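You operate a simulated robot arm through the tools that you are given. There is no shell and no other tool. Be economical: measure what you need, move in short steps, check, and stop when the job is done.

You are at the controls of a simulated robot arm. One attempt, no reset.

JOB
Put things in order on the top of the short bench. At the end: the yellow shim stands where the brown short shoe tree with the silver knob stood; the iron weight (marked "L 30") stands where the yellow shim stood; the cream felt pad stands where the red jam jar stood; the brown short shoe tree with the silver knob stands where the cream felt pad stood; the red jam jar is on the white plate; whatever was shut is shut again. Leave all else as you found it, and nothing knocked over. Set down upright: jam jar.

Only the result counts: the job must be done as asked and must still hold three seconds after the hand-in. Knocking over, shifting, dropping, spilling or breaking anything else fails it.

ROBOT AND FRAMES
A 7-joint arm with a two-finger parallel gripper, fixed in place. Base frame: the origin is at the foot of the arm, x ahead of it, y to its left, z up; the work surface is at about z = 0. Units: m, rad, N and s.
With the tool pointing down near the work surface it reaches from about 0.22 to 0.58 m from the base axis. Its first joint turns from -1.152 to 1.152 rad. Payload 2.5 kg.
The tool frame sits at the grasp point between the pads (the TCP): z along the fingers, y along the line on which they close. The tips reach 0.023 m beyond it. Largest opening 0.094 m; finger width 0.038, thickness 0.01; the body of the gripper, 0.054 by 0.096 m, starts 0.039 m behind the TCP.
Orientation is told as [roll, pitch, yaw] about the base's x, y, z axes, in that order, counted from this pose: with the fingers straight down and closing along the base's y, the tool's x points along the base's -x, its y along +y and its z along -z.

CONTROLS
- The arm moves only by the tool play_rows. Its argument "moves" is a list of rows, each a list of 3 entries, a list of its own where there are three numbers: the finger opening in m, from 0 to 0.094, then the shift along the tool's x, y, z in m, then the turn, a rotation vector about the tool's x, y, z in rad. In form: [[jaw, [tx, ty, tz], [ax, ay, az]], ...]. A call has 1 to 12 rows; each row is the pose to reach, as a shift and turn from the pose commanded when the call began, along the tool's axes at that moment. Rows are played at 5 a second. More than 0.05 m and 0.15 rad between two rows, or a gripper value outside its range, and nothing of the call is played. A pose out of reach is approached as far as the arm can. The call stops where the force on the tool passes 40 N (or 10 N more than at its start, if that is more) or the arm is blocked; 0.2 s more then pass. Each finger travels about 0.108 m/s and halts on what it meets, pressing with about 38 N; the grip force reading is that of the motor and also rises with nothing between the fingers. The clock runs only during rows and for 0.2 s after the last one: add rows that repeat a pose to give the fingers time. It gives the time, the measured TCP pose, the force on the tool (base axes), the opening and the grip force at its end, in the units of the frame above (readings bear some noise), with the torque about the TCP (base axes, N m) and any sound that the robot's microphone picked up, and new pictures: "views" is both (left out), scene, wrist or none.
- Cameras (640 x 400 px; columns grow to the right, rows downward): "scene" is fixed at [0.104, -0.3988, 0.5442]; the picture's right is [0.92, -0.38, 0.00], its down [-0.22, -0.53, -0.82] and it looks along [0.31, 0.76, -0.57] (base axes); focal length 313 px, centre (320, 200). "wrist" rides on the gripper at [0.086, 0.016, -0.074] in the tool frame; the picture's right is [-0.18, 0.98, 0.00], its down [-0.58, -0.11, -0.81] and it looks along [-0.79, -0.15, 0.59] (tool axes); focal length 243 px, centre (320, 200). There is no depth. A picture from a camera that has moved, and an enlarged one, comes with that camera's place and axes in the base frame and with its lens.
- inspect(camera, box): a new picture of the part [left, top, right, bottom] of that camera's present view, enlarged. It takes no simulated time.
- hand_in(): hands the job in; it is judged then, once.

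Go step by step. Nothing tells you positions but the pictures and the camera data: compare them with the known pose of the tool, close in by small moves and look again before you grip or let go. The budget is 120 turns and 200 pictures, counting those below and the enlarged ones. Unless the task says otherwise, let go and move clear before handing in, and close with one line.

The tools are called after "Emit:" by a JSON object that holds its "op" and its "data". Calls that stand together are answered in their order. play_rows: Moves the arm, as the interface text tells. Its arguments: {"type":"object","properties":{"moves":{"type":"array"},"views":{"type":"string","enum":["both","scene","wrist","none"]}},"required":["moves"]} The other tools are called the same way: inspect (camera, box) takes an enlarged picture of a part of a camera's view; hand_in () hands the job in.

At the start:

```text
clock: 0.0
tool_pos: [0.4364, 0.1443, 0.2895]
ee_rot: [0.001, -0.001, 0.001]
ft_force: [-0.8, 0.0, -0.1]
moment: [-0.01, 0.02, -0.02]
opening: 0.0941
finger_force: 0.0
```

scene: 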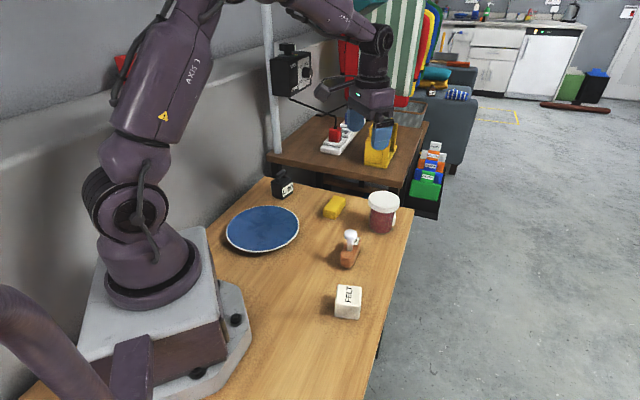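
wrist: 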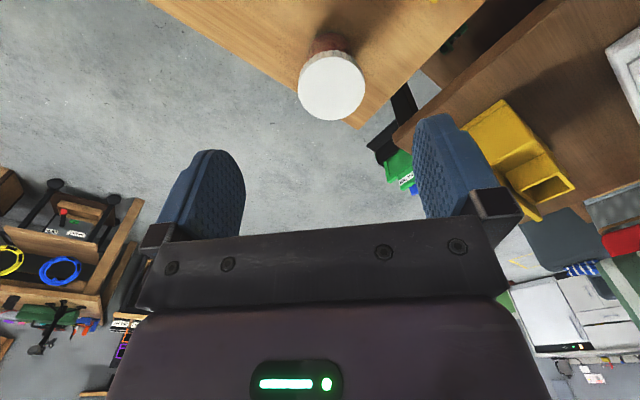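

I see the bench with a blue-topped plate, weight, yellow shim, jam jar, shoe tree and felt pad. I'll enlarge the relevant regions to measure them and find the white plate.

Emit:
{"op": "inspect", "data": {"camera": "scene", "box": [210, 160, 430, 330]}}

Emit:
{"op": "inspect", "data": {"camera": "scene", "box": [260, 30, 480, 200]}}

```text
2.35 times, centred on (320, 245) of scene
camera zoom: at [0.104, -0.3988, 0.5442], right [0.92, -0.38, 0.0], down [-0.22, -0.53, -0.82], along [0.31, 0.76, -0.57], focal length 736 px, centre (320, 94)
```

zoom: 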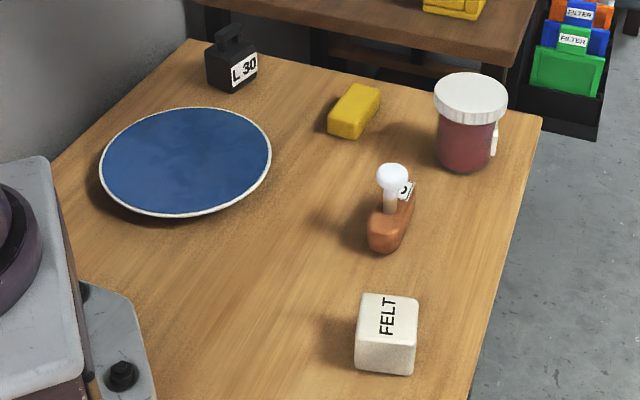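

```text
2.35 times, centred on (370, 115) of scene
camera zoom: at [0.104, -0.3988, 0.5442], right [0.92, -0.38, 0.0], down [-0.22, -0.53, -0.82], along [0.31, 0.76, -0.57], focal length 736 px, centre (202, 400)
```

zoom: 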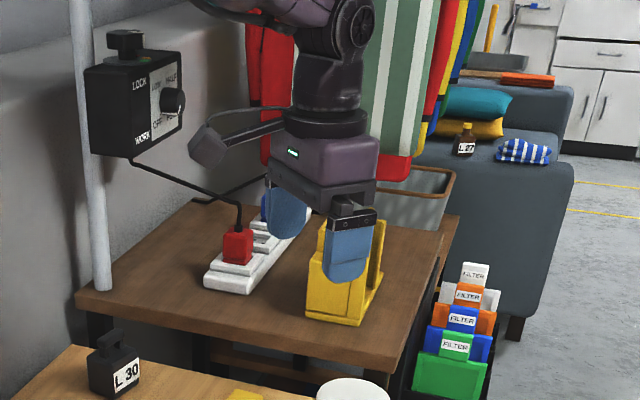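

Positions estimated roughly (plate ~(.21,.26), jar ~(.51,.15), felt ~(.31,-.05)). I'll retract the hand and turn it to look across the bench with the wrist camera.

Emit:
{"op": "play_rows", "data": {"moves": [[0.094, [0.031, -0.024, -0.007], [0, 0, -0.13]], [0.094, [0.062, -0.048, -0.014], [0, 0, -0.26]], [0.094, [0.093, -0.072, -0.021], [0, 0, -0.39]], [0.094, [0.124, -0.096, -0.028], [0, 0, -0.52]], [0.094, [0.155, -0.12, -0.035], [0, 0, -0.65]], [0.094, [0.186, -0.144, -0.04], [0, 0, -0.78]]]}}

```text
clock: 1.4
tool_pos: [0.2506, 0.0015, 0.3276]
ee_rot: [-0.001, 0.001, 0.781]
ft_force: [-0.1, 0.2, 0.0]
moment: [0.03, 0.0, -0.01]
opening: 0.0941
finger_force: 0.0
camera wrist: at [0.1774, -0.049, 0.4021], right [-0.56, 0.83, 0.0], down [0.49, 0.33, 0.81], along [0.67, 0.45, -0.59], focal length 243 px, centre (320, 200)
```

scene: 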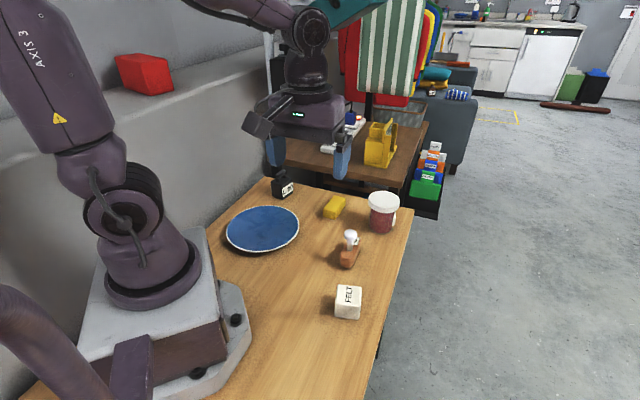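
wrist: 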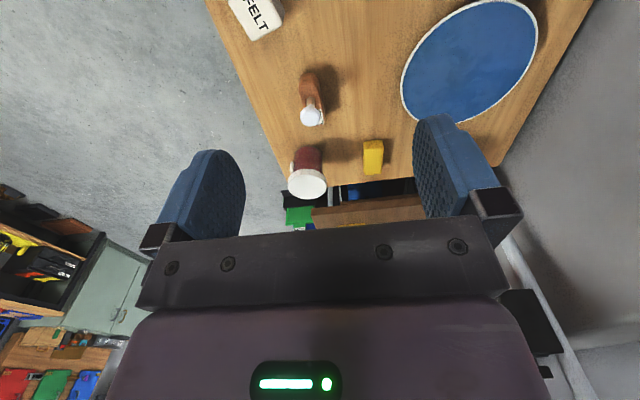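

The plate reads blue with a white rim; I'll zoom in on it and on the jar to understand.

Emit:
{"op": "inspect", "data": {"camera": "wrist", "box": [390, 0, 570, 130]}}

Emit:
{"op": "inspect", "data": {"camera": "scene", "box": [215, 165, 325, 260]}}

Emit:
{"op": "inspect", "data": {"camera": "scene", "box": [320, 180, 410, 275]}}

```text
3.08 times, centred on (480, 65) of wrist
camera zoom: at [0.1774, -0.049, 0.4021], right [-0.56, 0.83, 0.0], down [0.49, 0.33, 0.81], along [0.67, 0.45, -0.59], focal length 746 px, centre (-172, 615)
```

zoom: 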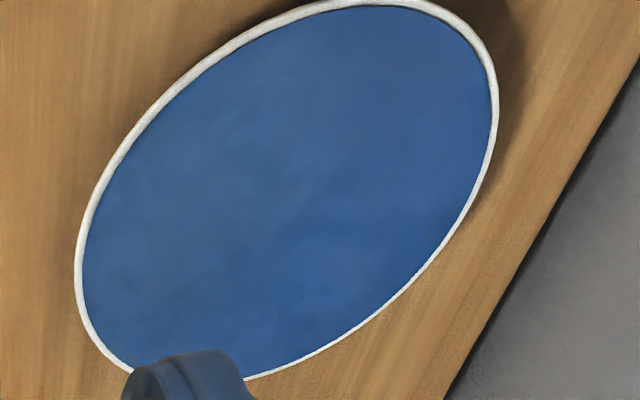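

```text
4.21 times, centred on (270, 212) of scene
camera zoom: at [0.1041, -0.3988, 0.5442], right [0.92, -0.38, 0.0], down [-0.22, -0.53, -0.82], along [0.31, 0.76, -0.57], focal length 1317 px, centre (530, 147)
```

zoom: 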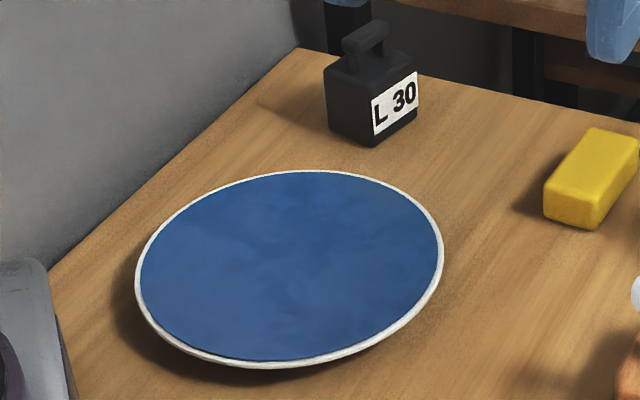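

```text
4.21 times, centred on (365, 228) of scene
camera zoom: at [0.1041, -0.3988, 0.5442], right [0.92, -0.38, 0.0], down [-0.22, -0.53, -0.82], along [0.31, 0.76, -0.57], focal length 1317 px, centre (130, 84)
```

zoom: 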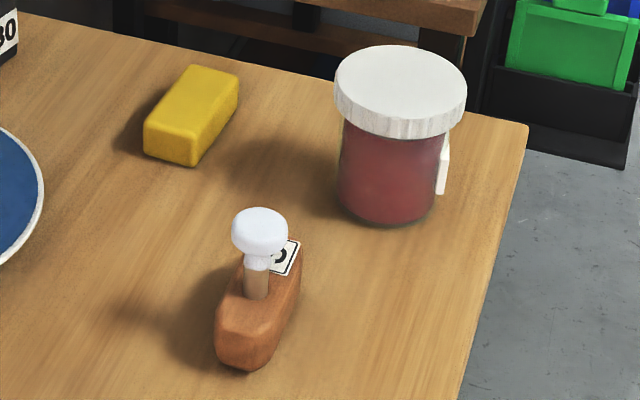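

The only plate is the white-rimmed one with a blue face, so that's the target. Jar: lid Ø≈0.08, height ≈0.087, at ≈(.506,.149). Moving above it with yaw −22°, to keep the fingers off the label.

Emit:
{"op": "play_rows", "data": {"moves": [[0.094, [-0.0354, -0.0095, 0.0197], [0, 0, 0.1464]], [0.094, [-0.0708, -0.019, 0.0394], [0, 0, 0.2928]], [0.094, [-0.1061, -0.0284, 0.0591], [0, 0, 0.4391]], [0.094, [-0.1415, -0.0379, 0.0788], [0, 0, 0.5855]], [0.094, [-0.1769, -0.0474, 0.0985], [0, 0, 0.7319]], [0.094, [-0.2123, -0.0569, 0.1182], [0, 0, 0.8783]], [0.094, [-0.2476, -0.0663, 0.1379], [0, 0, 1.0246]], [0.094, [-0.283, -0.0758, 0.1576], [0, 0, 1.171]], [0.094, [-0.283, -0.0758, 0.1576], [0, 0, 1.171]]]}}

```text
clock: 3.4
tool_pos: [0.5031, 0.146, 0.1696]
ee_rot: [0.001, 0.0, -0.393]
ft_force: [-0.3, 1.0, 0.2]
moment: [0.01, 0.01, 0.01]
opening: 0.094
finger_force: 0.0
camera wrist: at [0.429, 0.1915, 0.2448], right [0.55, 0.84, 0.0], down [0.5, -0.32, 0.81], along [0.68, -0.44, -0.59], focal length 243 px, centre (320, 200)
```

scene: 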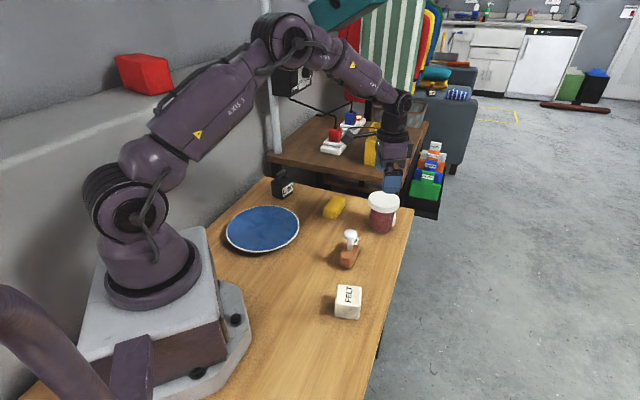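
wrist: 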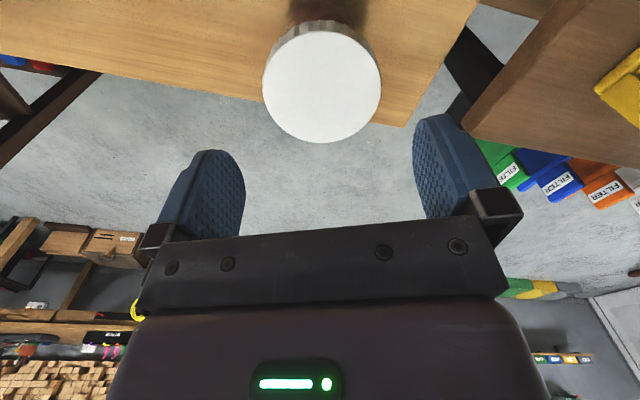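

The lid is centred between the fingers as predicted. Descending to the lid height and gripping it.

Emit:
{"op": "play_rows", "data": {"moves": [[0.094, [0, 0.001, 0.03], [0, 0, 0]], [0.094, [0, 0.001, 0.06], [0, 0, 0]], [0.094, [0, 0.001, 0.08], [0, 0, 0]], [0.094, [0, 0.001, 0.094], [0, 0, 0]], [0.094, [0, 0.001, 0.094], [0, 0, 0]]]}}

```text
clock: 4.6
tool_pos: [0.5068, 0.1465, 0.0767]
ee_rot: [0.0, -0.001, -0.391]
ft_force: [0.1, 0.1, 0.1]
moment: [-0.02, -0.01, -0.02]
opening: 0.094
finger_force: 0.0
camera wrist: at [0.4321, 0.1926, 0.1514], right [0.54, 0.84, 0.0], down [0.5, -0.32, 0.81], along [0.68, -0.44, -0.59], focal length 243 px, centre (320, 200)
```

scene: 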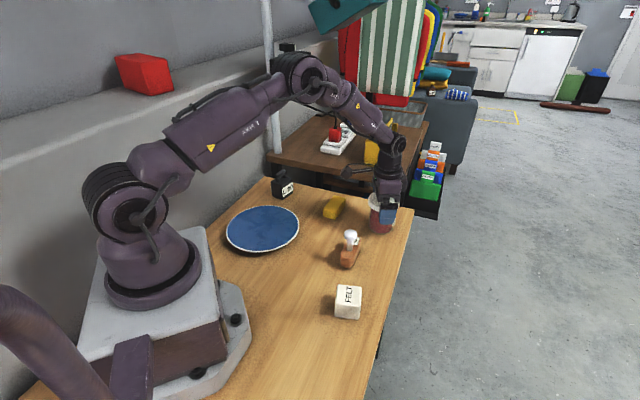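
wrist: 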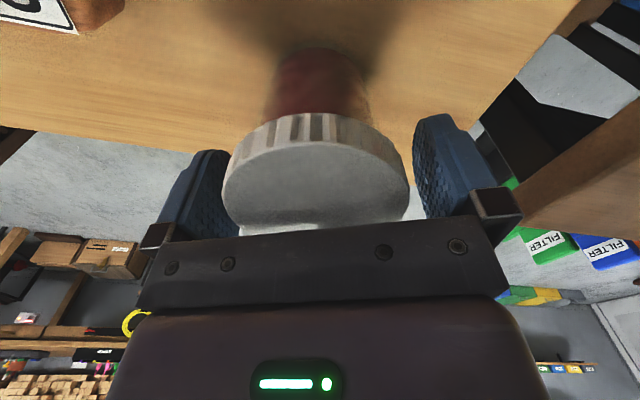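

Lid is between the pads; closing and lifting slightly.

Emit:
{"op": "play_rows", "data": {"moves": [[0.074, [0, 0, 0], [0, 0, 0]], [0.06, [0, 0, 0], [0, 0, 0]], [0.06, [0, 0, 0], [0, 0, 0]], [0.06, [0, 0, -0.01], [0, 0, 0]], [0.06, [0, 0, -0.02], [0, 0, 0]], [0.06, [0, 0, -0.02], [0, 0, 0]]]}}

```text
clock: 6.0
tool_pos: [0.5044, 0.1485, 0.0956]
ee_rot: [0.001, 0.003, -0.391]
ft_force: [0.2, 0.1, -3.5]
moment: [-0.01, 0.06, -0.01]
opening: 0.0759
finger_force: 37.9
camera wrist: at [0.4313, 0.1929, 0.1706], right [0.54, 0.84, 0.0], down [0.5, -0.32, 0.81], along [0.68, -0.44, -0.59], focal length 243 px, centre (320, 200)
```

scene: 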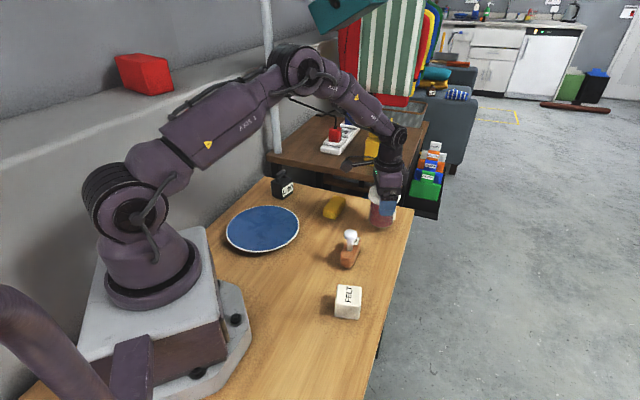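
wrist: 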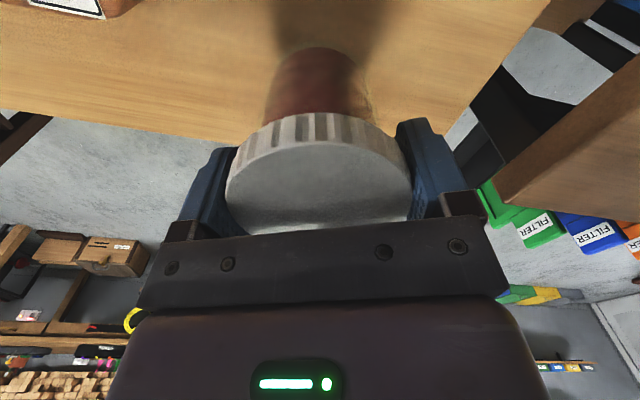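

The jar is held by the lid and lifts cleanly (3.5 N). Raising it and carrying it high toward the plate.

Emit:
{"op": "play_rows", "data": {"moves": [[0.06, [0, 0, -0.035], [0, 0, 0]], [0.06, [0, 0, -0.07], [0, 0, 0]], [0.06, [0, 0, -0.1], [0, 0, 0]], [0.06, [0.039, -0.0027, -0.105], [0, 0, -0.0725]], [0.06, [0.078, -0.0054, -0.105], [0, 0, -0.145]], [0.06, [0.117, -0.0081, -0.105], [0, 0, -0.2175]], [0.06, [0.156, -0.0108, -0.105], [0, 0, -0.29]], [0.06, [0.195, -0.0136, -0.105], [0, 0, -0.3625]], [0.06, [0.234, -0.0163, -0.105], [0, 0, -0.435]], [0.06, [0.273, -0.019, -0.105], [0, 0, -0.5075]], [0.06, [0.312, -0.0217, -0.105], [0, 0, -0.58]], [0.06, [0.312, -0.0217, -0.105], [0, 0, -0.58]]]}}

```text
clock: 8.6
tool_pos: [0.2056, 0.2467, 0.2025]
ee_rot: [-0.001, -0.001, 0.19]
ft_force: [0.2, 0.0, -4.0]
moment: [-0.01, -0.02, -0.02]
opening: 0.0758
finger_force: 37.7
camera wrist: at [0.1174, 0.2446, 0.278], right [0.0, 1.0, 0.0], down [0.59, 0.0, 0.81], along [0.81, 0.0, -0.59], focal length 243 px, centre (320, 200)
```

scene: 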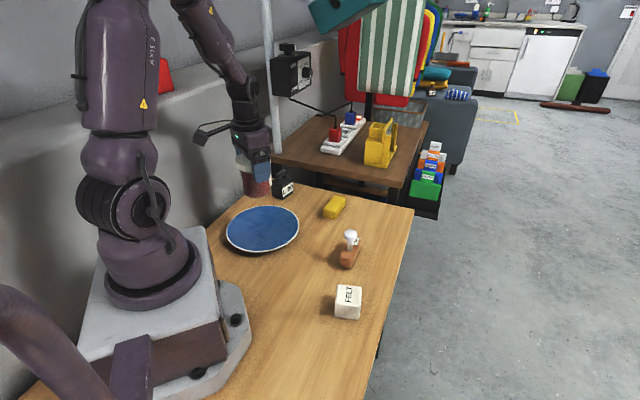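
wrist: 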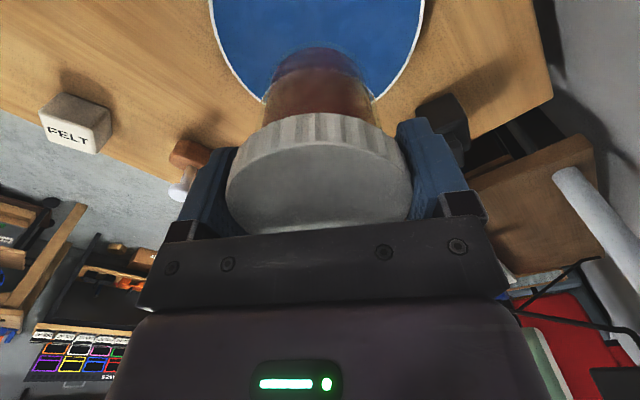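

The plate is centred under the jar to within about a centimetre. Lowering most of the way.

Emit:
{"op": "play_rows", "data": {"moves": [[0.06, [0, -0.003, 0.03], [0, 0, 0]], [0.06, [0, -0.003, 0.06], [0, 0, 0]], [0.06, [0, -0.003, 0.085], [0, 0, 0]], [0.06, [0, -0.003, 0.1], [0, 0, 0]], [0.06, [0, -0.003, 0.105], [0, 0, 0]], [0.06, [0, -0.003, 0.105], [0, 0, 0]]]}}

Emit:
{"op": "inspect", "data": {"camera": "scene", "box": [200, 130, 330, 260]}}

```text
clock: 10.0
tool_pos: [0.21, 0.2411, 0.0989]
ee_rot: [0.001, 0.0, 0.188]
ft_force: [-0.6, 0.0, -4.6]
moment: [0.02, -0.02, 0.03]
opening: 0.0758
finger_force: 38.0
camera wrist: at [0.1222, 0.2408, 0.1737], right [0.0, 1.0, 0.0], down [0.59, 0.0, 0.81], along [0.81, 0.0, -0.59], focal length 243 px, centre (320, 200)
```

scene: 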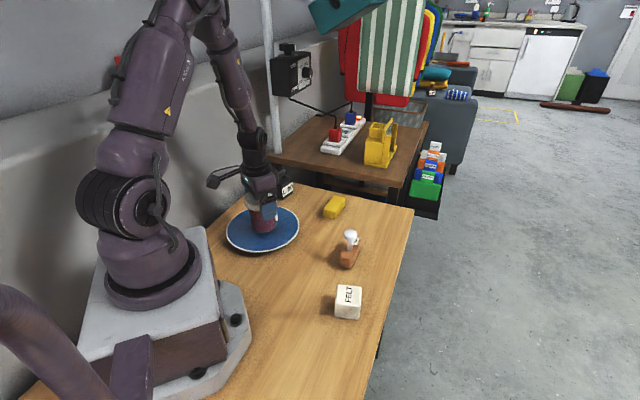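
wrist: 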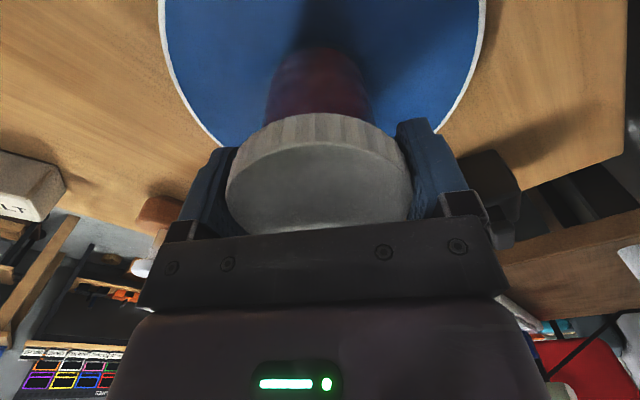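

```text
3.08 times, centred on (265, 195) of scene
camera zoom: at [0.104, -0.3988, 0.5442], right [0.92, -0.38, 0.0], down [-0.22, -0.53, -0.82], along [0.31, 0.76, -0.57], focal length 962 px, centre (489, 215)
```

zoom: 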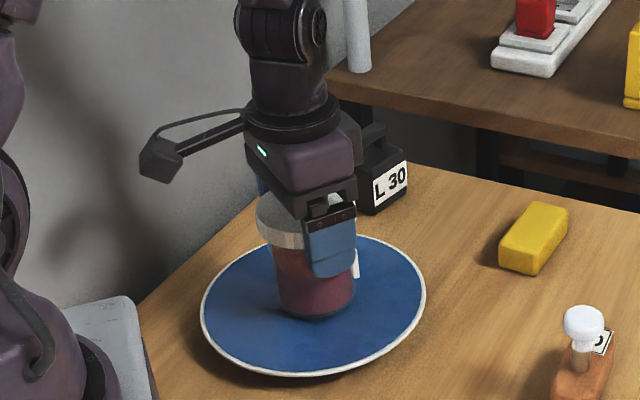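

Jar is over the plate's middle, just above it. Lowering in small steps, checking force.

Emit:
{"op": "play_rows", "data": {"moves": [[0.06, [0, 0, 0.003], [0, 0, 0]], [0.06, [0, 0, 0.006], [0, 0, 0]], [0.06, [0, 0, 0.006], [0, 0, 0]]], "views": "none"}}

```text
clock: 10.8
tool_pos: [0.2089, 0.2409, 0.0922]
ee_rot: [0.0, 0.001, 0.188]
ft_force: [-0.2, -1.7, -3.9]
moment: [0.02, -0.01, 0.03]
opening: 0.0758
finger_force: 38.0
```

Emit:
{"op": "play_rows", "data": {"moves": [[0.06, [0, 0, 0.002], [0, 0, 0]], [0.06, [0, 0, 0.004], [0, 0, 0]], [0.06, [0, 0, 0.004], [0, 0, 0]]], "views": "none"}}

```text
clock: 11.6
tool_pos: [0.2099, 0.2423, 0.0887]
ee_rot: [-0.001, 0.0, 0.189]
ft_force: [0.6, -0.8, -3.6]
moment: [-0.01, -0.01, -0.01]
opening: 0.0758
finger_force: 37.7
```

No contact yet; continuing down in 2 mm steps.

Emit:
{"op": "play_rows", "data": {"moves": [[0.06, [0, 0, 0.002], [0, 0, 0]], [0.06, [0, 0, 0.003], [0, 0, 0]], [0.06, [0, 0, 0.003], [0, 0, 0]]], "views": "none"}}

```text
clock: 12.4
tool_pos: [0.2099, 0.2418, 0.0857]
ee_rot: [0.0, 0.001, 0.189]
ft_force: [0.1, 0.1, -4.4]
moment: [0.01, -0.02, 0.02]
opening: 0.0758
finger_force: 37.6
```

Emit:
{"op": "play_rows", "data": {"moves": [[0.06, [0, 0, 0.002], [0, 0, 0]], [0.06, [0, 0, 0.002], [0, 0, 0]]], "views": "none"}}

Emit:
{"op": "inspect", "data": {"camera": "scene", "box": [220, 180, 310, 260]}}

```text
clock: 13.0
tool_pos: [0.2103, 0.2427, 0.0845]
ee_rot: [0.0, 0.001, 0.188]
ft_force: [-2.3, -2.4, 6.6]
moment: [0.09, 0.09, 0.05]
opening: 0.0762
finger_force: 38.0
```

```text
5.00 times, centred on (265, 220) of scene
camera zoom: at [0.104, -0.3988, 0.5442], right [0.92, -0.38, 0.0], down [-0.22, -0.53, -0.82], along [0.31, 0.76, -0.57], focal length 1564 px, centre (595, 100)
```

zoom: 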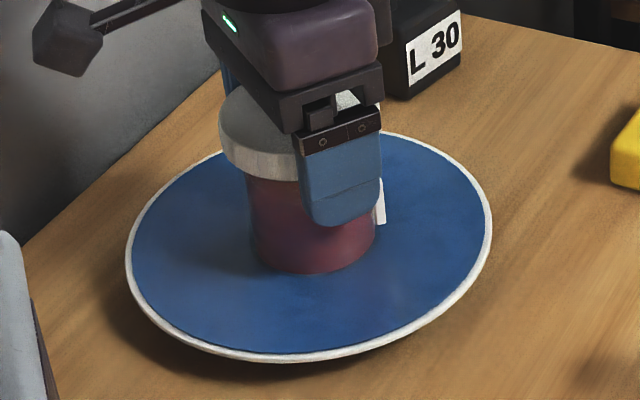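

Contact felt (force flipped to +6.6 N). Opening and rising.

Emit:
{"op": "play_rows", "data": {"moves": [[0.08, [0, 0, 0], [0, 0, 0]], [0.094, [0, 0, 0], [0, 0, 0]], [0.094, [0, 0, 0], [0, 0, 0]], [0.094, [0, 0, -0.02], [0, 0, 0]], [0.094, [0, 0, -0.06], [0, 0, 0]], [0.094, [0, 0, -0.1], [0, 0, 0]], [0.094, [0, 0, -0.14], [0, 0, 0]]]}}

```text
clock: 14.6
tool_pos: [0.2121, 0.2426, 0.2225]
ee_rot: [-0.001, 0.002, 0.191]
ft_force: [0.6, 0.3, -0.6]
moment: [-0.03, -0.02, 0.03]
opening: 0.0941
finger_force: 0.1
camera wrist: at [0.1241, 0.2404, 0.2978], right [0.0, 1.0, 0.0], down [0.59, 0.0, 0.81], along [0.81, 0.0, -0.59], focal length 243 px, centre (320, 200)
```

scene: 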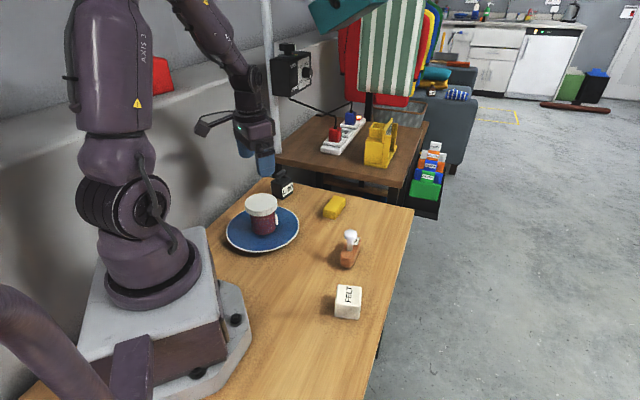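
wrist: 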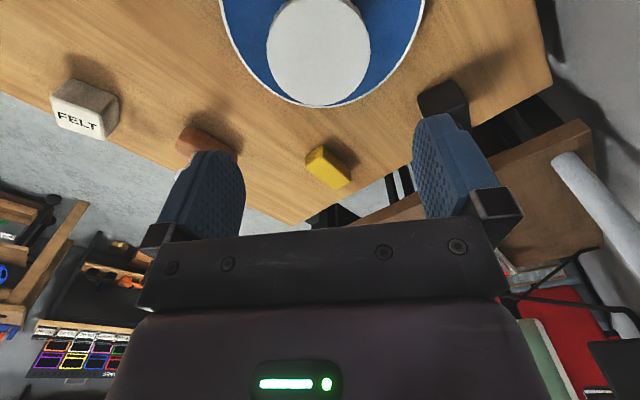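

The jar stands upright on the plate. Next, moving above the felt pad at ≈(.308,−.049), fingers aligned with its faces.

Emit:
{"op": "play_rows", "data": {"moves": [[0.094, [-0.0049, -0.0381, 0.0], [0, 0, 0.095]], [0.094, [-0.0098, -0.0762, 0.005], [0, 0, 0.19]], [0.094, [-0.0146, -0.1144, 0.014], [0, 0, 0.285]], [0.094, [-0.0195, -0.1525, 0.022], [0, 0, 0.38]], [0.094, [-0.0244, -0.1906, 0.03], [0, 0, 0.475]], [0.094, [-0.0293, -0.2288, 0.038], [0, 0, 0.57]], [0.094, [-0.0341, -0.2669, 0.046], [0, 0, 0.665]], [0.094, [-0.039, -0.305, 0.0525], [0, 0, 0.76]], [0.094, [-0.039, -0.305, 0.0525], [0, 0, 0.76]]]}}

```text
clock: 16.6
tool_pos: [0.3059, -0.0476, 0.1713]
ee_rot: [-0.001, -0.001, -0.572]
ft_force: [-0.4, 0.8, 0.1]
moment: [0.0, -0.02, -0.02]
opening: 0.0937
finger_force: 0.0
camera wrist: at [0.2417, 0.0102, 0.2462], right [0.69, 0.73, 0.0], down [0.43, -0.41, 0.81], along [0.59, -0.55, -0.59], focal length 243 px, centre (320, 200)
```

scene: 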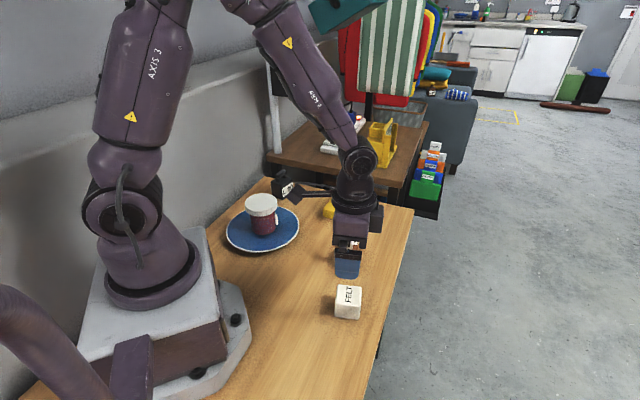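
wrist: 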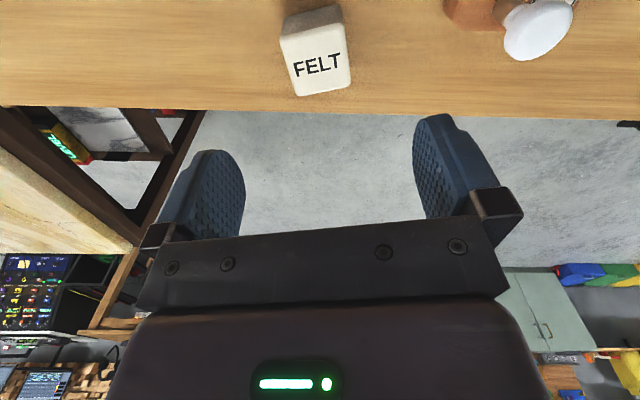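

The felt is visible below between the fingers; enlarging to measure its centre and yaw.

Emit:
{"op": "inspect", "data": {"camera": "wrist", "box": [240, 0, 400, 100]}}

```text
4.00 times, centred on (320, 50) of wrist
camera zoom: at [0.2417, 0.0102, 0.2462], right [0.69, 0.73, 0.0], down [0.43, -0.41, 0.81], along [0.59, -0.55, -0.59], focal length 970 px, centre (320, 800)
```

zoom: 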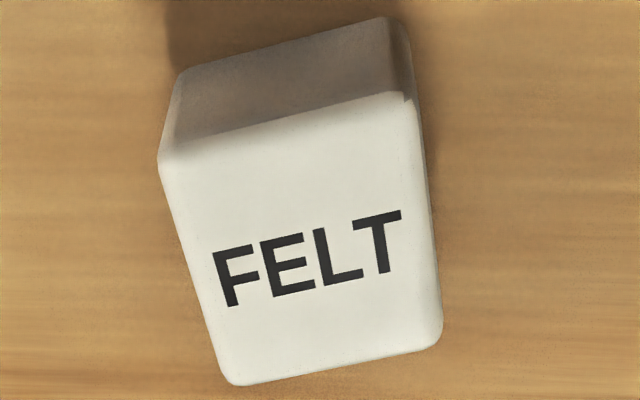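

Felt ≈46 mm cube-ish, top at ~.045, centre ≈(.307,−.051), aligned with the tool. Descending and gripping.

Emit:
{"op": "play_rows", "data": {"moves": [[0.094, [-0.003, -0.003, 0.04], [0, 0, 0]], [0.094, [-0.003, -0.003, 0.08], [0, 0, 0]], [0.094, [-0.003, -0.003, 0.115], [0, 0, 0]], [0.094, [-0.003, -0.003, 0.14], [0, 0, 0]], [0.094, [-0.003, -0.003, 0.14], [0, 0, 0]]]}}

```text
clock: 17.8
tool_pos: [0.3041, -0.054, 0.0341]
ee_rot: [0.0, 0.001, -0.571]
ft_force: [1.2, 0.5, -0.3]
moment: [-0.04, -0.01, 0.02]
opening: 0.0941
finger_force: 0.0
camera wrist: at [0.2413, 0.0053, 0.1084], right [0.69, 0.73, 0.0], down [0.43, -0.41, 0.81], along [0.59, -0.55, -0.59], focal length 243 px, centre (320, 200)
```

scene: 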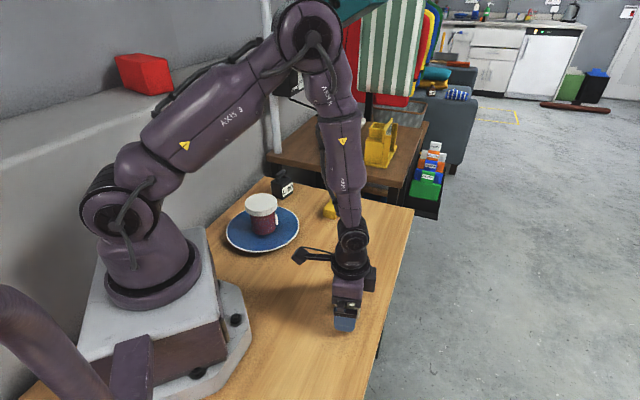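
wrist: 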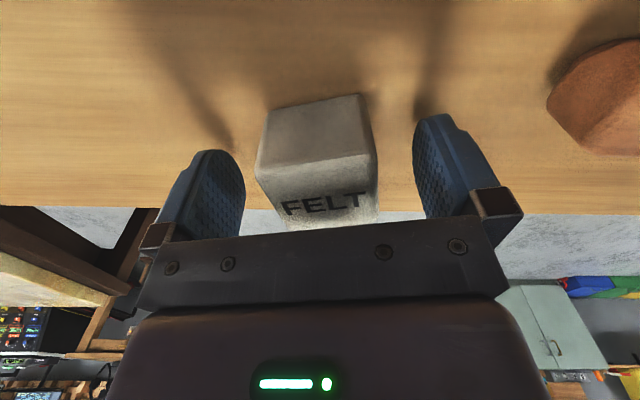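

Felt lies between the pads. Gripping and lifting a little.

Emit:
{"op": "play_rows", "data": {"moves": [[0.07, [0, 0, 0], [0, 0, 0]], [0.05, [0, 0, 0], [0, 0, 0]], [0.035, [0, 0, 0], [0, 0, 0]], [0.035, [0, 0, 0], [0, 0, 0]], [0.035, [0, 0, -0.015], [0, 0, 0]], [0.035, [0, 0, -0.015], [0, 0, 0]]], "views": "wrist"}}

```text
clock: 19.2
tool_pos: [0.3052, -0.0535, 0.0475]
ee_rot: [-0.001, 0.001, -0.571]
ft_force: [1.1, -0.6, -0.4]
moment: [0.0, 0.05, 0.0]
opening: 0.0487
finger_force: 38.2
camera wrist: at [0.2412, 0.0048, 0.1234], right [0.69, 0.73, 0.0], down [0.43, -0.41, 0.81], along [0.59, -0.55, -0.59], focal length 243 px, centre (320, 200)
```

wrist: 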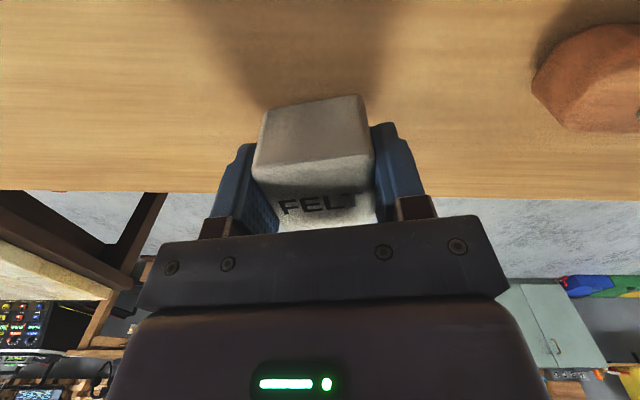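

Felt held (49 mm). Lifting and carrying to the jar's old spot at ≈(.505,.147).

Emit:
{"op": "play_rows", "data": {"moves": [[0.035, [0, 0, -0.04], [0, 0, 0]], [0.035, [0, 0, -0.08], [0, 0, 0]], [0.035, [0, 0, -0.11], [0, 0, 0]], [0.035, [-0.0083, 0.0395, -0.11], [0, 0, 0]], [0.035, [-0.0166, 0.0789, -0.11], [0, 0, 0]], [0.035, [-0.0249, 0.1184, -0.11], [0, 0, 0]], [0.035, [-0.0331, 0.1579, -0.11], [0, 0, 0]], [0.035, [-0.0414, 0.1974, -0.11], [0, 0, 0]], [0.035, [-0.0497, 0.2368, -0.11], [0, 0, 0]], [0.035, [-0.058, 0.2763, -0.11], [0, 0, 0]], [0.035, [-0.058, 0.2763, -0.07], [0, 0, 0]], [0.035, [-0.058, 0.2763, -0.07], [0, 0, 0]]]}}

```text
clock: 21.8
tool_pos: [0.5064, 0.1471, 0.1185]
ee_rot: [0.0, -0.001, -0.57]
ft_force: [-0.3, -0.1, -0.1]
moment: [-0.02, 0.0, 0.04]
opening: 0.0491
finger_force: 38.4
camera wrist: at [0.4425, 0.205, 0.1927], right [0.69, 0.73, 0.0], down [0.43, -0.41, 0.81], along [0.59, -0.55, -0.59], focal length 243 px, centre (320, 200)
```

scene: 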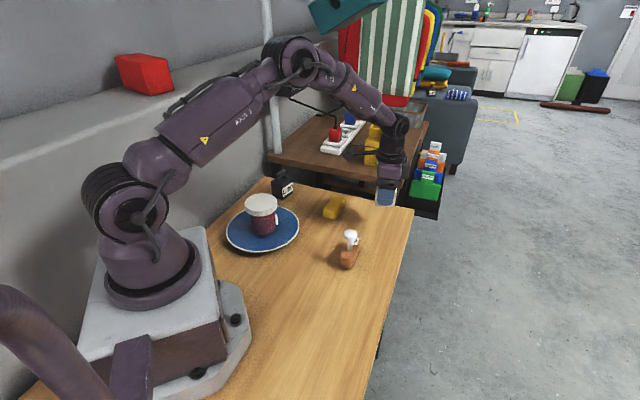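
wrist: 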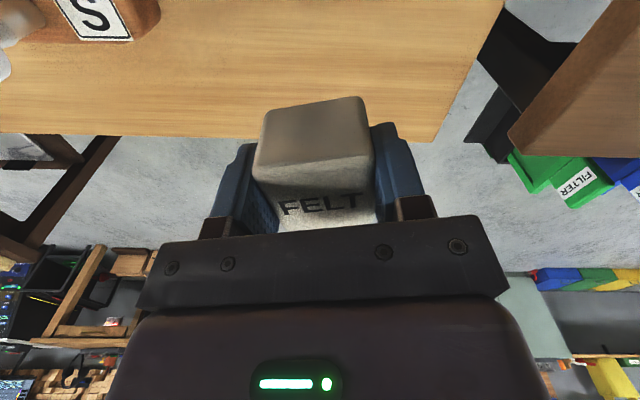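

Over the jar's spot. Lowering to just above the surface and then to contact.

Emit:
{"op": "play_rows", "data": {"moves": [[0.035, [0, 0, 0.04], [0, 0, 0]], [0.035, [0, 0, 0.07], [0, 0, 0]], [0.035, [0, 0, 0.08], [0, 0, 0]], [0.035, [0, 0, 0.083], [0, 0, 0]], [0.035, [0, 0, 0.085], [0, 0, 0]], [0.035, [0, 0, 0.085], [0, 0, 0]]]}}

Emit:
{"op": "inspect", "data": {"camera": "scene", "box": [340, 160, 440, 240]}}

```text
clock: 23.2
tool_pos: [0.5053, 0.1476, 0.0338]
ee_rot: [0.003, -0.002, -0.571]
ft_force: [-13.6, -3.1, 31.9]
moment: [-0.23, 0.46, -0.02]
opening: 0.0489
finger_force: 38.1
camera wrist: at [0.4412, 0.2061, 0.1084], right [0.69, 0.73, 0.0], down [0.43, -0.41, 0.81], along [0.59, -0.55, -0.59], focal length 243 px, centre (320, 200)
```

scene: 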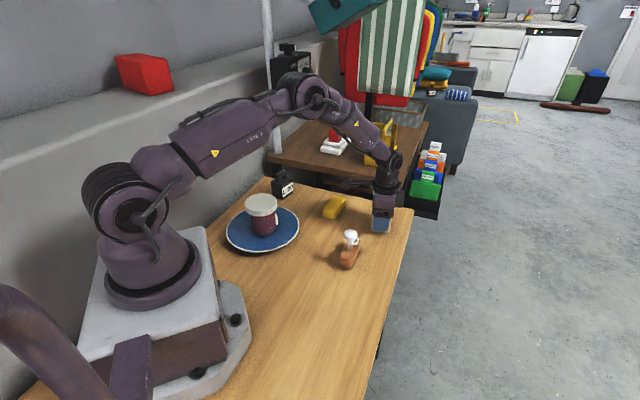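
wrist: 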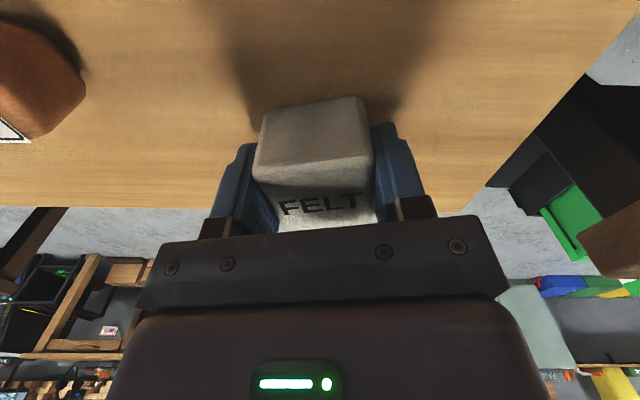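

```text
5.00 times, centred on (390, 200) of scene
camera zoom: at [0.1039, -0.3988, 0.5442], right [0.92, -0.38, 0.0], down [-0.22, -0.53, -0.82], along [0.31, 0.76, -0.57], focal length 1564 px, centre (-30, 200)
```

zoom: 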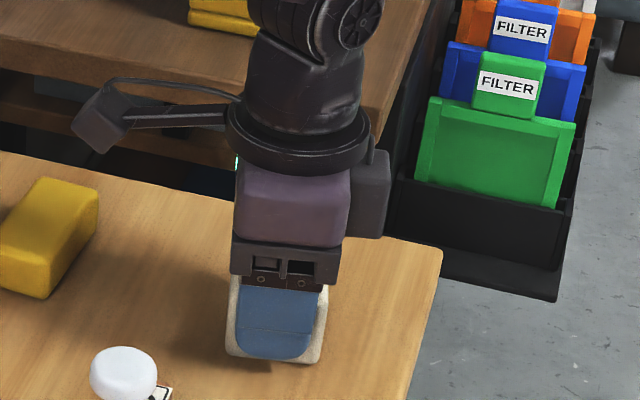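

In firm contact (32 N); easing up 1.5 mm, then opening and rising.

Emit:
{"op": "play_rows", "data": {"moves": [[0.035, [0, 0, -0.0015], [0, 0, 0]], [0.055, [0, 0, -0.0015], [0, 0, 0]], [0.075, [0, 0, -0.0015], [0, 0, 0]], [0.094, [0, 0, -0.0015], [0, 0, 0]], [0.094, [0, 0, -0.0015], [0, 0, 0]], [0.094, [0, 0, -0.02], [0, 0, 0]], [0.094, [0, 0, -0.06], [0, 0, 0]], [0.094, [0, 0, -0.1], [0, 0, 0]], [0.094, [0, 0, -0.135], [0, 0, 0]], [0.094, [0, 0, -0.135], [0, 0, 0]]]}}

```text
clock: 25.4
tool_pos: [0.508, 0.1471, 0.1673]
ee_rot: [0.0, -0.001, -0.571]
ft_force: [0.1, 0.1, -0.4]
moment: [-0.01, 0.0, -0.01]
opening: 0.0939
finger_force: 0.1
camera wrist: at [0.4433, 0.2066, 0.2433], right [0.69, 0.73, 0.0], down [0.43, -0.41, 0.81], along [0.59, -0.55, -0.59], focal length 243 px, centre (320, 200)
```

scene: 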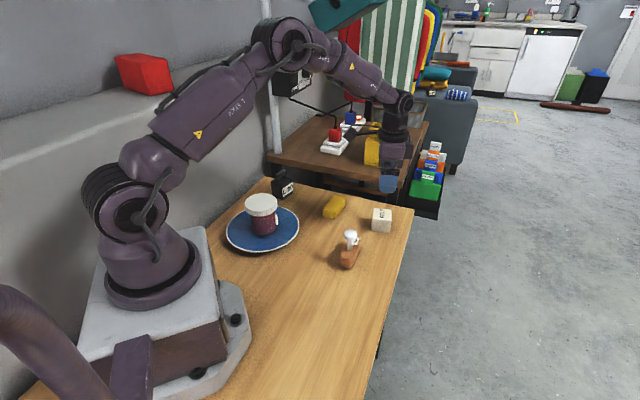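
wrist: 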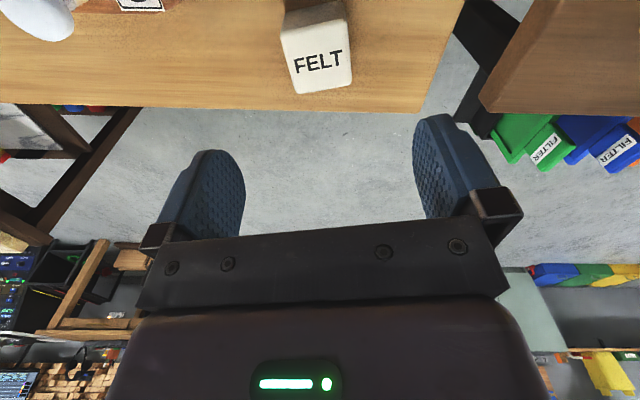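

Felt stands in the jar's old spot. Now moving above the shoe tree at ≈(.385,.075), turning the hand along its length.

Emit:
{"op": "play_rows", "data": {"moves": [[0.094, [0.0061, -0.0125, -0.01], [0, 0, -0.1356]], [0.094, [0.0122, -0.025, -0.02], [0, 0, -0.2712]], [0.094, [0.0184, -0.0375, -0.03], [0, 0, -0.4068]], [0.094, [0.0245, -0.05, -0.03], [0, 0, -0.5424]], [0.094, [0.0306, -0.0625, -0.03], [0, 0, -0.678]], [0.094, [0.0367, -0.0749, -0.03], [0, 0, -0.8136]], [0.094, [0.0428, -0.0874, -0.03], [0, 0, -0.9492]], [0.094, [0.049, -0.0999, -0.03], [0, 0, -1.0848]], [0.094, [0.0551, -0.1124, -0.03], [0, 0, -1.2204]], [0.094, [0.0612, -0.1249, -0.03], [0, 0, -1.356]], [0.094, [0.0612, -0.1249, -0.03], [0, 0, -1.356]]], "views": "wrist"}}

Emit:
{"op": "inspect", "data": {"camera": "wrist", "box": [240, 0, 400, 100]}}

```text
clock: 27.8
tool_pos: [0.3871, 0.0749, 0.1962]
ee_rot: [0.0, 0.0, 0.786]
ft_force: [0.2, -0.5, 0.1]
moment: [0.04, -0.01, 0.0]
opening: 0.0939
finger_force: 0.0
camera wrist: at [0.314, 0.0234, 0.2704], right [-0.57, 0.82, 0.0], down [0.49, 0.34, 0.81], along [0.66, 0.46, -0.59], focal length 243 px, centre (320, 200)
```

wrist: 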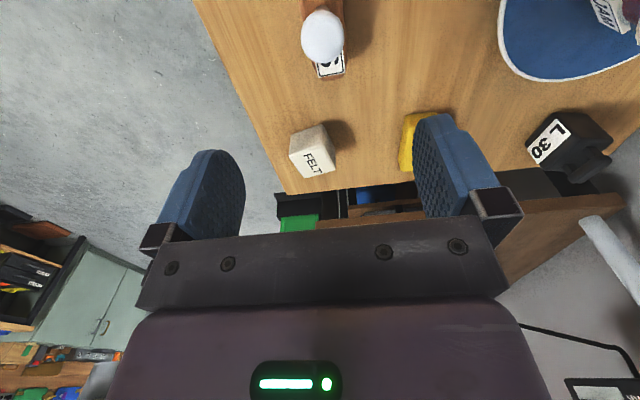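

```text
4.00 times, centred on (320, 50) of wrist
camera zoom: at [0.314, 0.0234, 0.2704], right [-0.57, 0.82, 0.0], down [0.49, 0.34, 0.81], along [0.66, 0.46, -0.59], focal length 970 px, centre (320, 800)
```

zoom: 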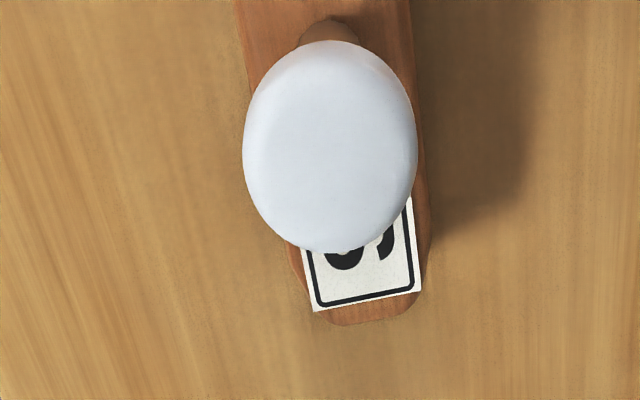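

The tree is ~.086 long, axis along the tool x, with the knob (Ø≈.032, z≈.075) off-centre; the palm would hit the knob if I gripped the body, so I'll grip the knob with jaws closing along the tree's length. Turning the hand over the knob.

Emit:
{"op": "play_rows", "data": {"moves": [[0.094, [0.0014, 0.0004, 0], [0, 0, 0.1428]], [0.094, [0.0028, 0.0008, 0], [0, 0, 0.2856]], [0.094, [0.0043, 0.0012, 0], [0, 0, 0.4284]], [0.094, [0.0057, 0.0016, 0], [0, 0, 0.5712]], [0.094, [0.0071, 0.002, 0], [0, 0, 0.714]], [0.094, [0.0085, 0.0024, 0], [0, 0, 0.8568]], [0.094, [0.0099, 0.0029, 0], [0, 0, 0.9996]], [0.094, [0.0113, 0.0033, 0.005], [0, 0, 1.1424]], [0.094, [0.0128, 0.0037, 0.01], [0, 0, 1.2852]], [0.094, [0.0142, 0.0041, 0.02], [0, 0, 1.428]], [0.094, [0.0156, 0.0045, 0.03], [0, 0, 1.5708]], [0.094, [0.0156, 0.0045, 0.03], [0, 0, 1.5708]]]}}

Emit:
{"op": "inspect", "data": {"camera": "wrist", "box": [210, 0, 430, 138]}}

```text
clock: 30.4
tool_pos: [0.3695, 0.0689, 0.1656]
ee_rot: [0.001, -0.001, -0.786]
ft_force: [0.1, 0.8, 0.2]
moment: [-0.03, 0.01, 0.03]
opening: 0.0941
finger_force: 0.1
camera wrist: at [0.3207, 0.1401, 0.2406], right [0.83, 0.56, 0.0], down [0.33, -0.49, 0.81], along [0.45, -0.67, -0.59], focal length 243 px, centre (320, 200)
```

scene: 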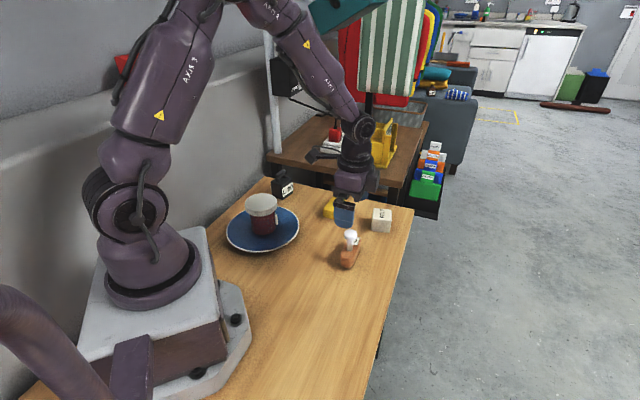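
wrist: 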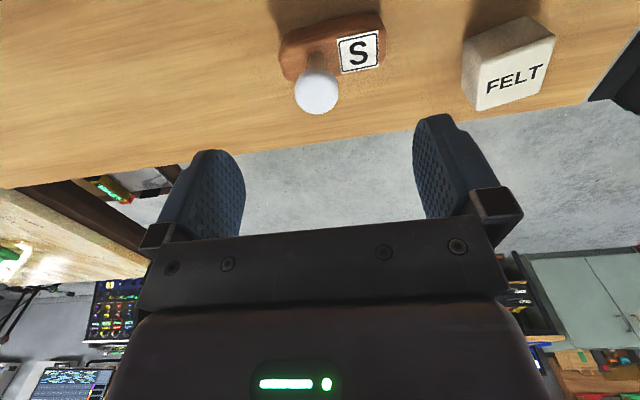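

```text
2.90 times, centred on (320, 69) of wrist
camera zoom: at [0.3207, 0.1401, 0.2406], right [0.83, 0.56, 0.0], down [0.33, -0.49, 0.81], along [0.45, -0.67, -0.59], focal length 703 px, centre (320, 580)
```

zoom: 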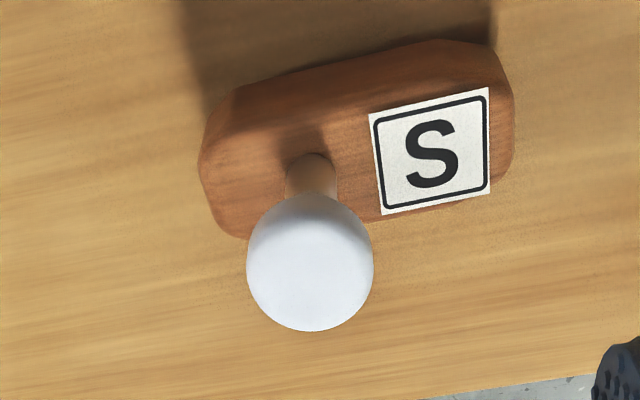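

Triangulated knob centre ≈(.368,.065,.081). Descending with a −3 mm correction so pads are at knob height.

Emit:
{"op": "play_rows", "data": {"moves": [[0.094, [0, -0.003, 0.03], [0, 0, 0]], [0.094, [0, -0.003, 0.06], [0, 0, 0]], [0.094, [0, -0.003, 0.085], [0, 0, 0]], [0.094, [0, -0.003, 0.085], [0, 0, 0]]]}}

Emit:
{"op": "inspect", "data": {"camera": "scene", "box": [310, 190, 410, 280]}}

```text
clock: 31.4
tool_pos: [0.3672, 0.0643, 0.0784]
ee_rot: [-0.001, -0.002, -0.786]
ft_force: [-1.0, -0.1, 0.5]
moment: [0.02, 0.0, 0.01]
opening: 0.0942
finger_force: 0.1
camera wrist: at [0.3179, 0.1352, 0.1545], right [0.83, 0.56, 0.0], down [0.33, -0.49, 0.81], along [0.46, -0.67, -0.59], focal length 243 px, centre (320, 200)
```

scene: 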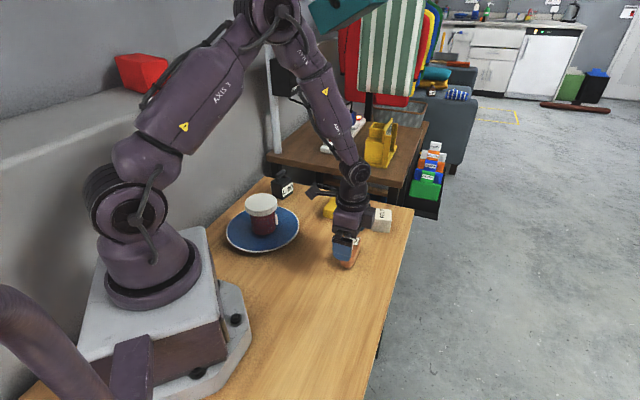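
wrist: 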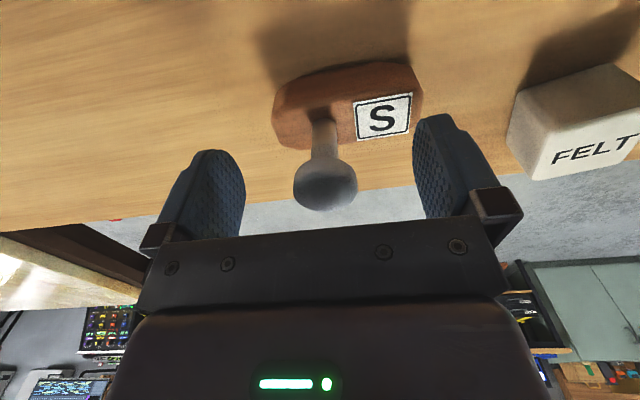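

```text
4.44 times, centred on (360, 235) of scene
camera zoom: at [0.104, -0.3988, 0.5442], right [0.92, -0.38, 0.0], down [-0.22, -0.53, -0.82], along [0.31, 0.76, -0.57], focal length 1390 px, centre (142, 44)
```

zoom: 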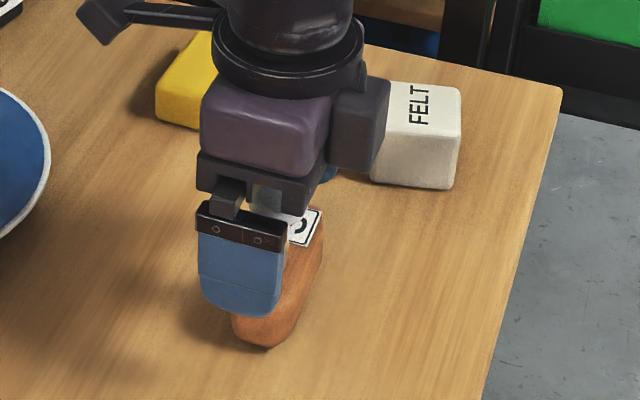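

Knob sits at the grasp point. Closing gently and lifting slightly.

Emit:
{"op": "play_rows", "data": {"moves": [[0.07, [0, 0.001, 0], [0, 0, 0]], [0.05, [0, 0.001, 0], [0, 0, 0]], [0.035, [0, 0.001, 0], [0, 0, 0]], [0.02, [0, 0.001, 0], [0, 0, 0]], [0.02, [0, 0.001, 0], [0, 0, 0]], [0.02, [0, 0.001, -0.01], [0, 0, 0]], [0.02, [0, 0.001, -0.02], [0, 0, 0]], [0.02, [0, 0.001, -0.02], [0, 0, 0]]]}}

Emit:
{"op": "inspect", "data": {"camera": "scene", "box": [310, 190, 410, 280]}}

```text
clock: 33.2
tool_pos: [0.3691, 0.0663, 0.1007]
ee_rot: [-0.002, 0.0, -0.786]
ft_force: [0.1, -0.6, -1.1]
moment: [0.02, -0.02, -0.01]
opening: 0.0286
finger_force: 38.4
camera wrist: at [0.3195, 0.1375, 0.1762], right [0.83, 0.56, 0.0], down [0.33, -0.49, 0.81], along [0.45, -0.67, -0.59], focal length 243 px, centre (320, 200)
```

scene: 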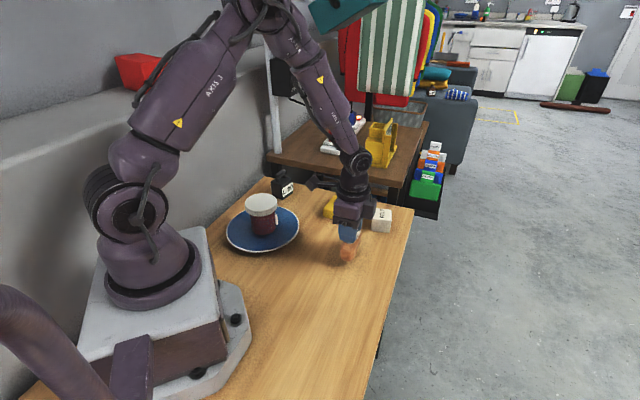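
wrist: 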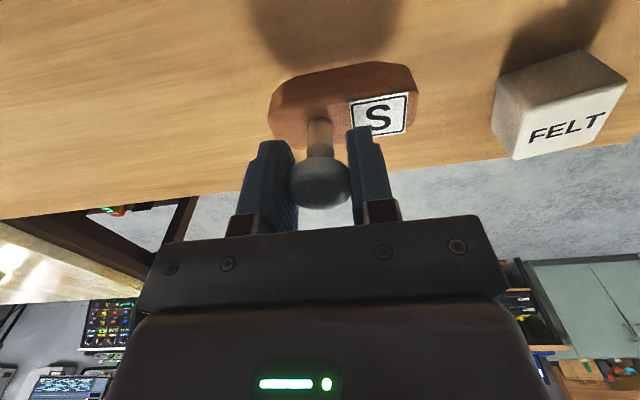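

```text
4.44 times, centred on (360, 235) of scene
camera zoom: at [0.104, -0.3988, 0.5442], right [0.92, -0.38, 0.0], down [-0.22, -0.53, -0.82], along [0.31, 0.76, -0.57], focal length 1390 px, centre (142, 44)
```

zoom: 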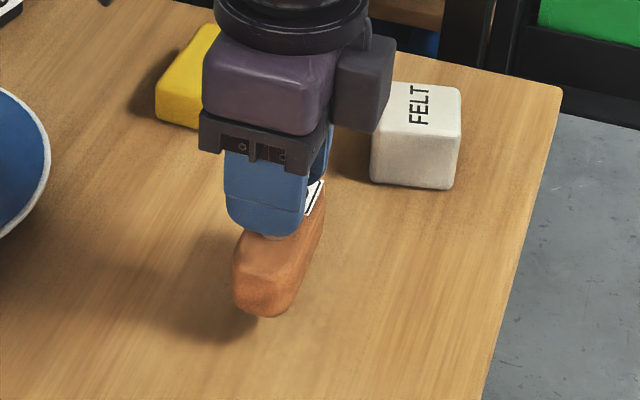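

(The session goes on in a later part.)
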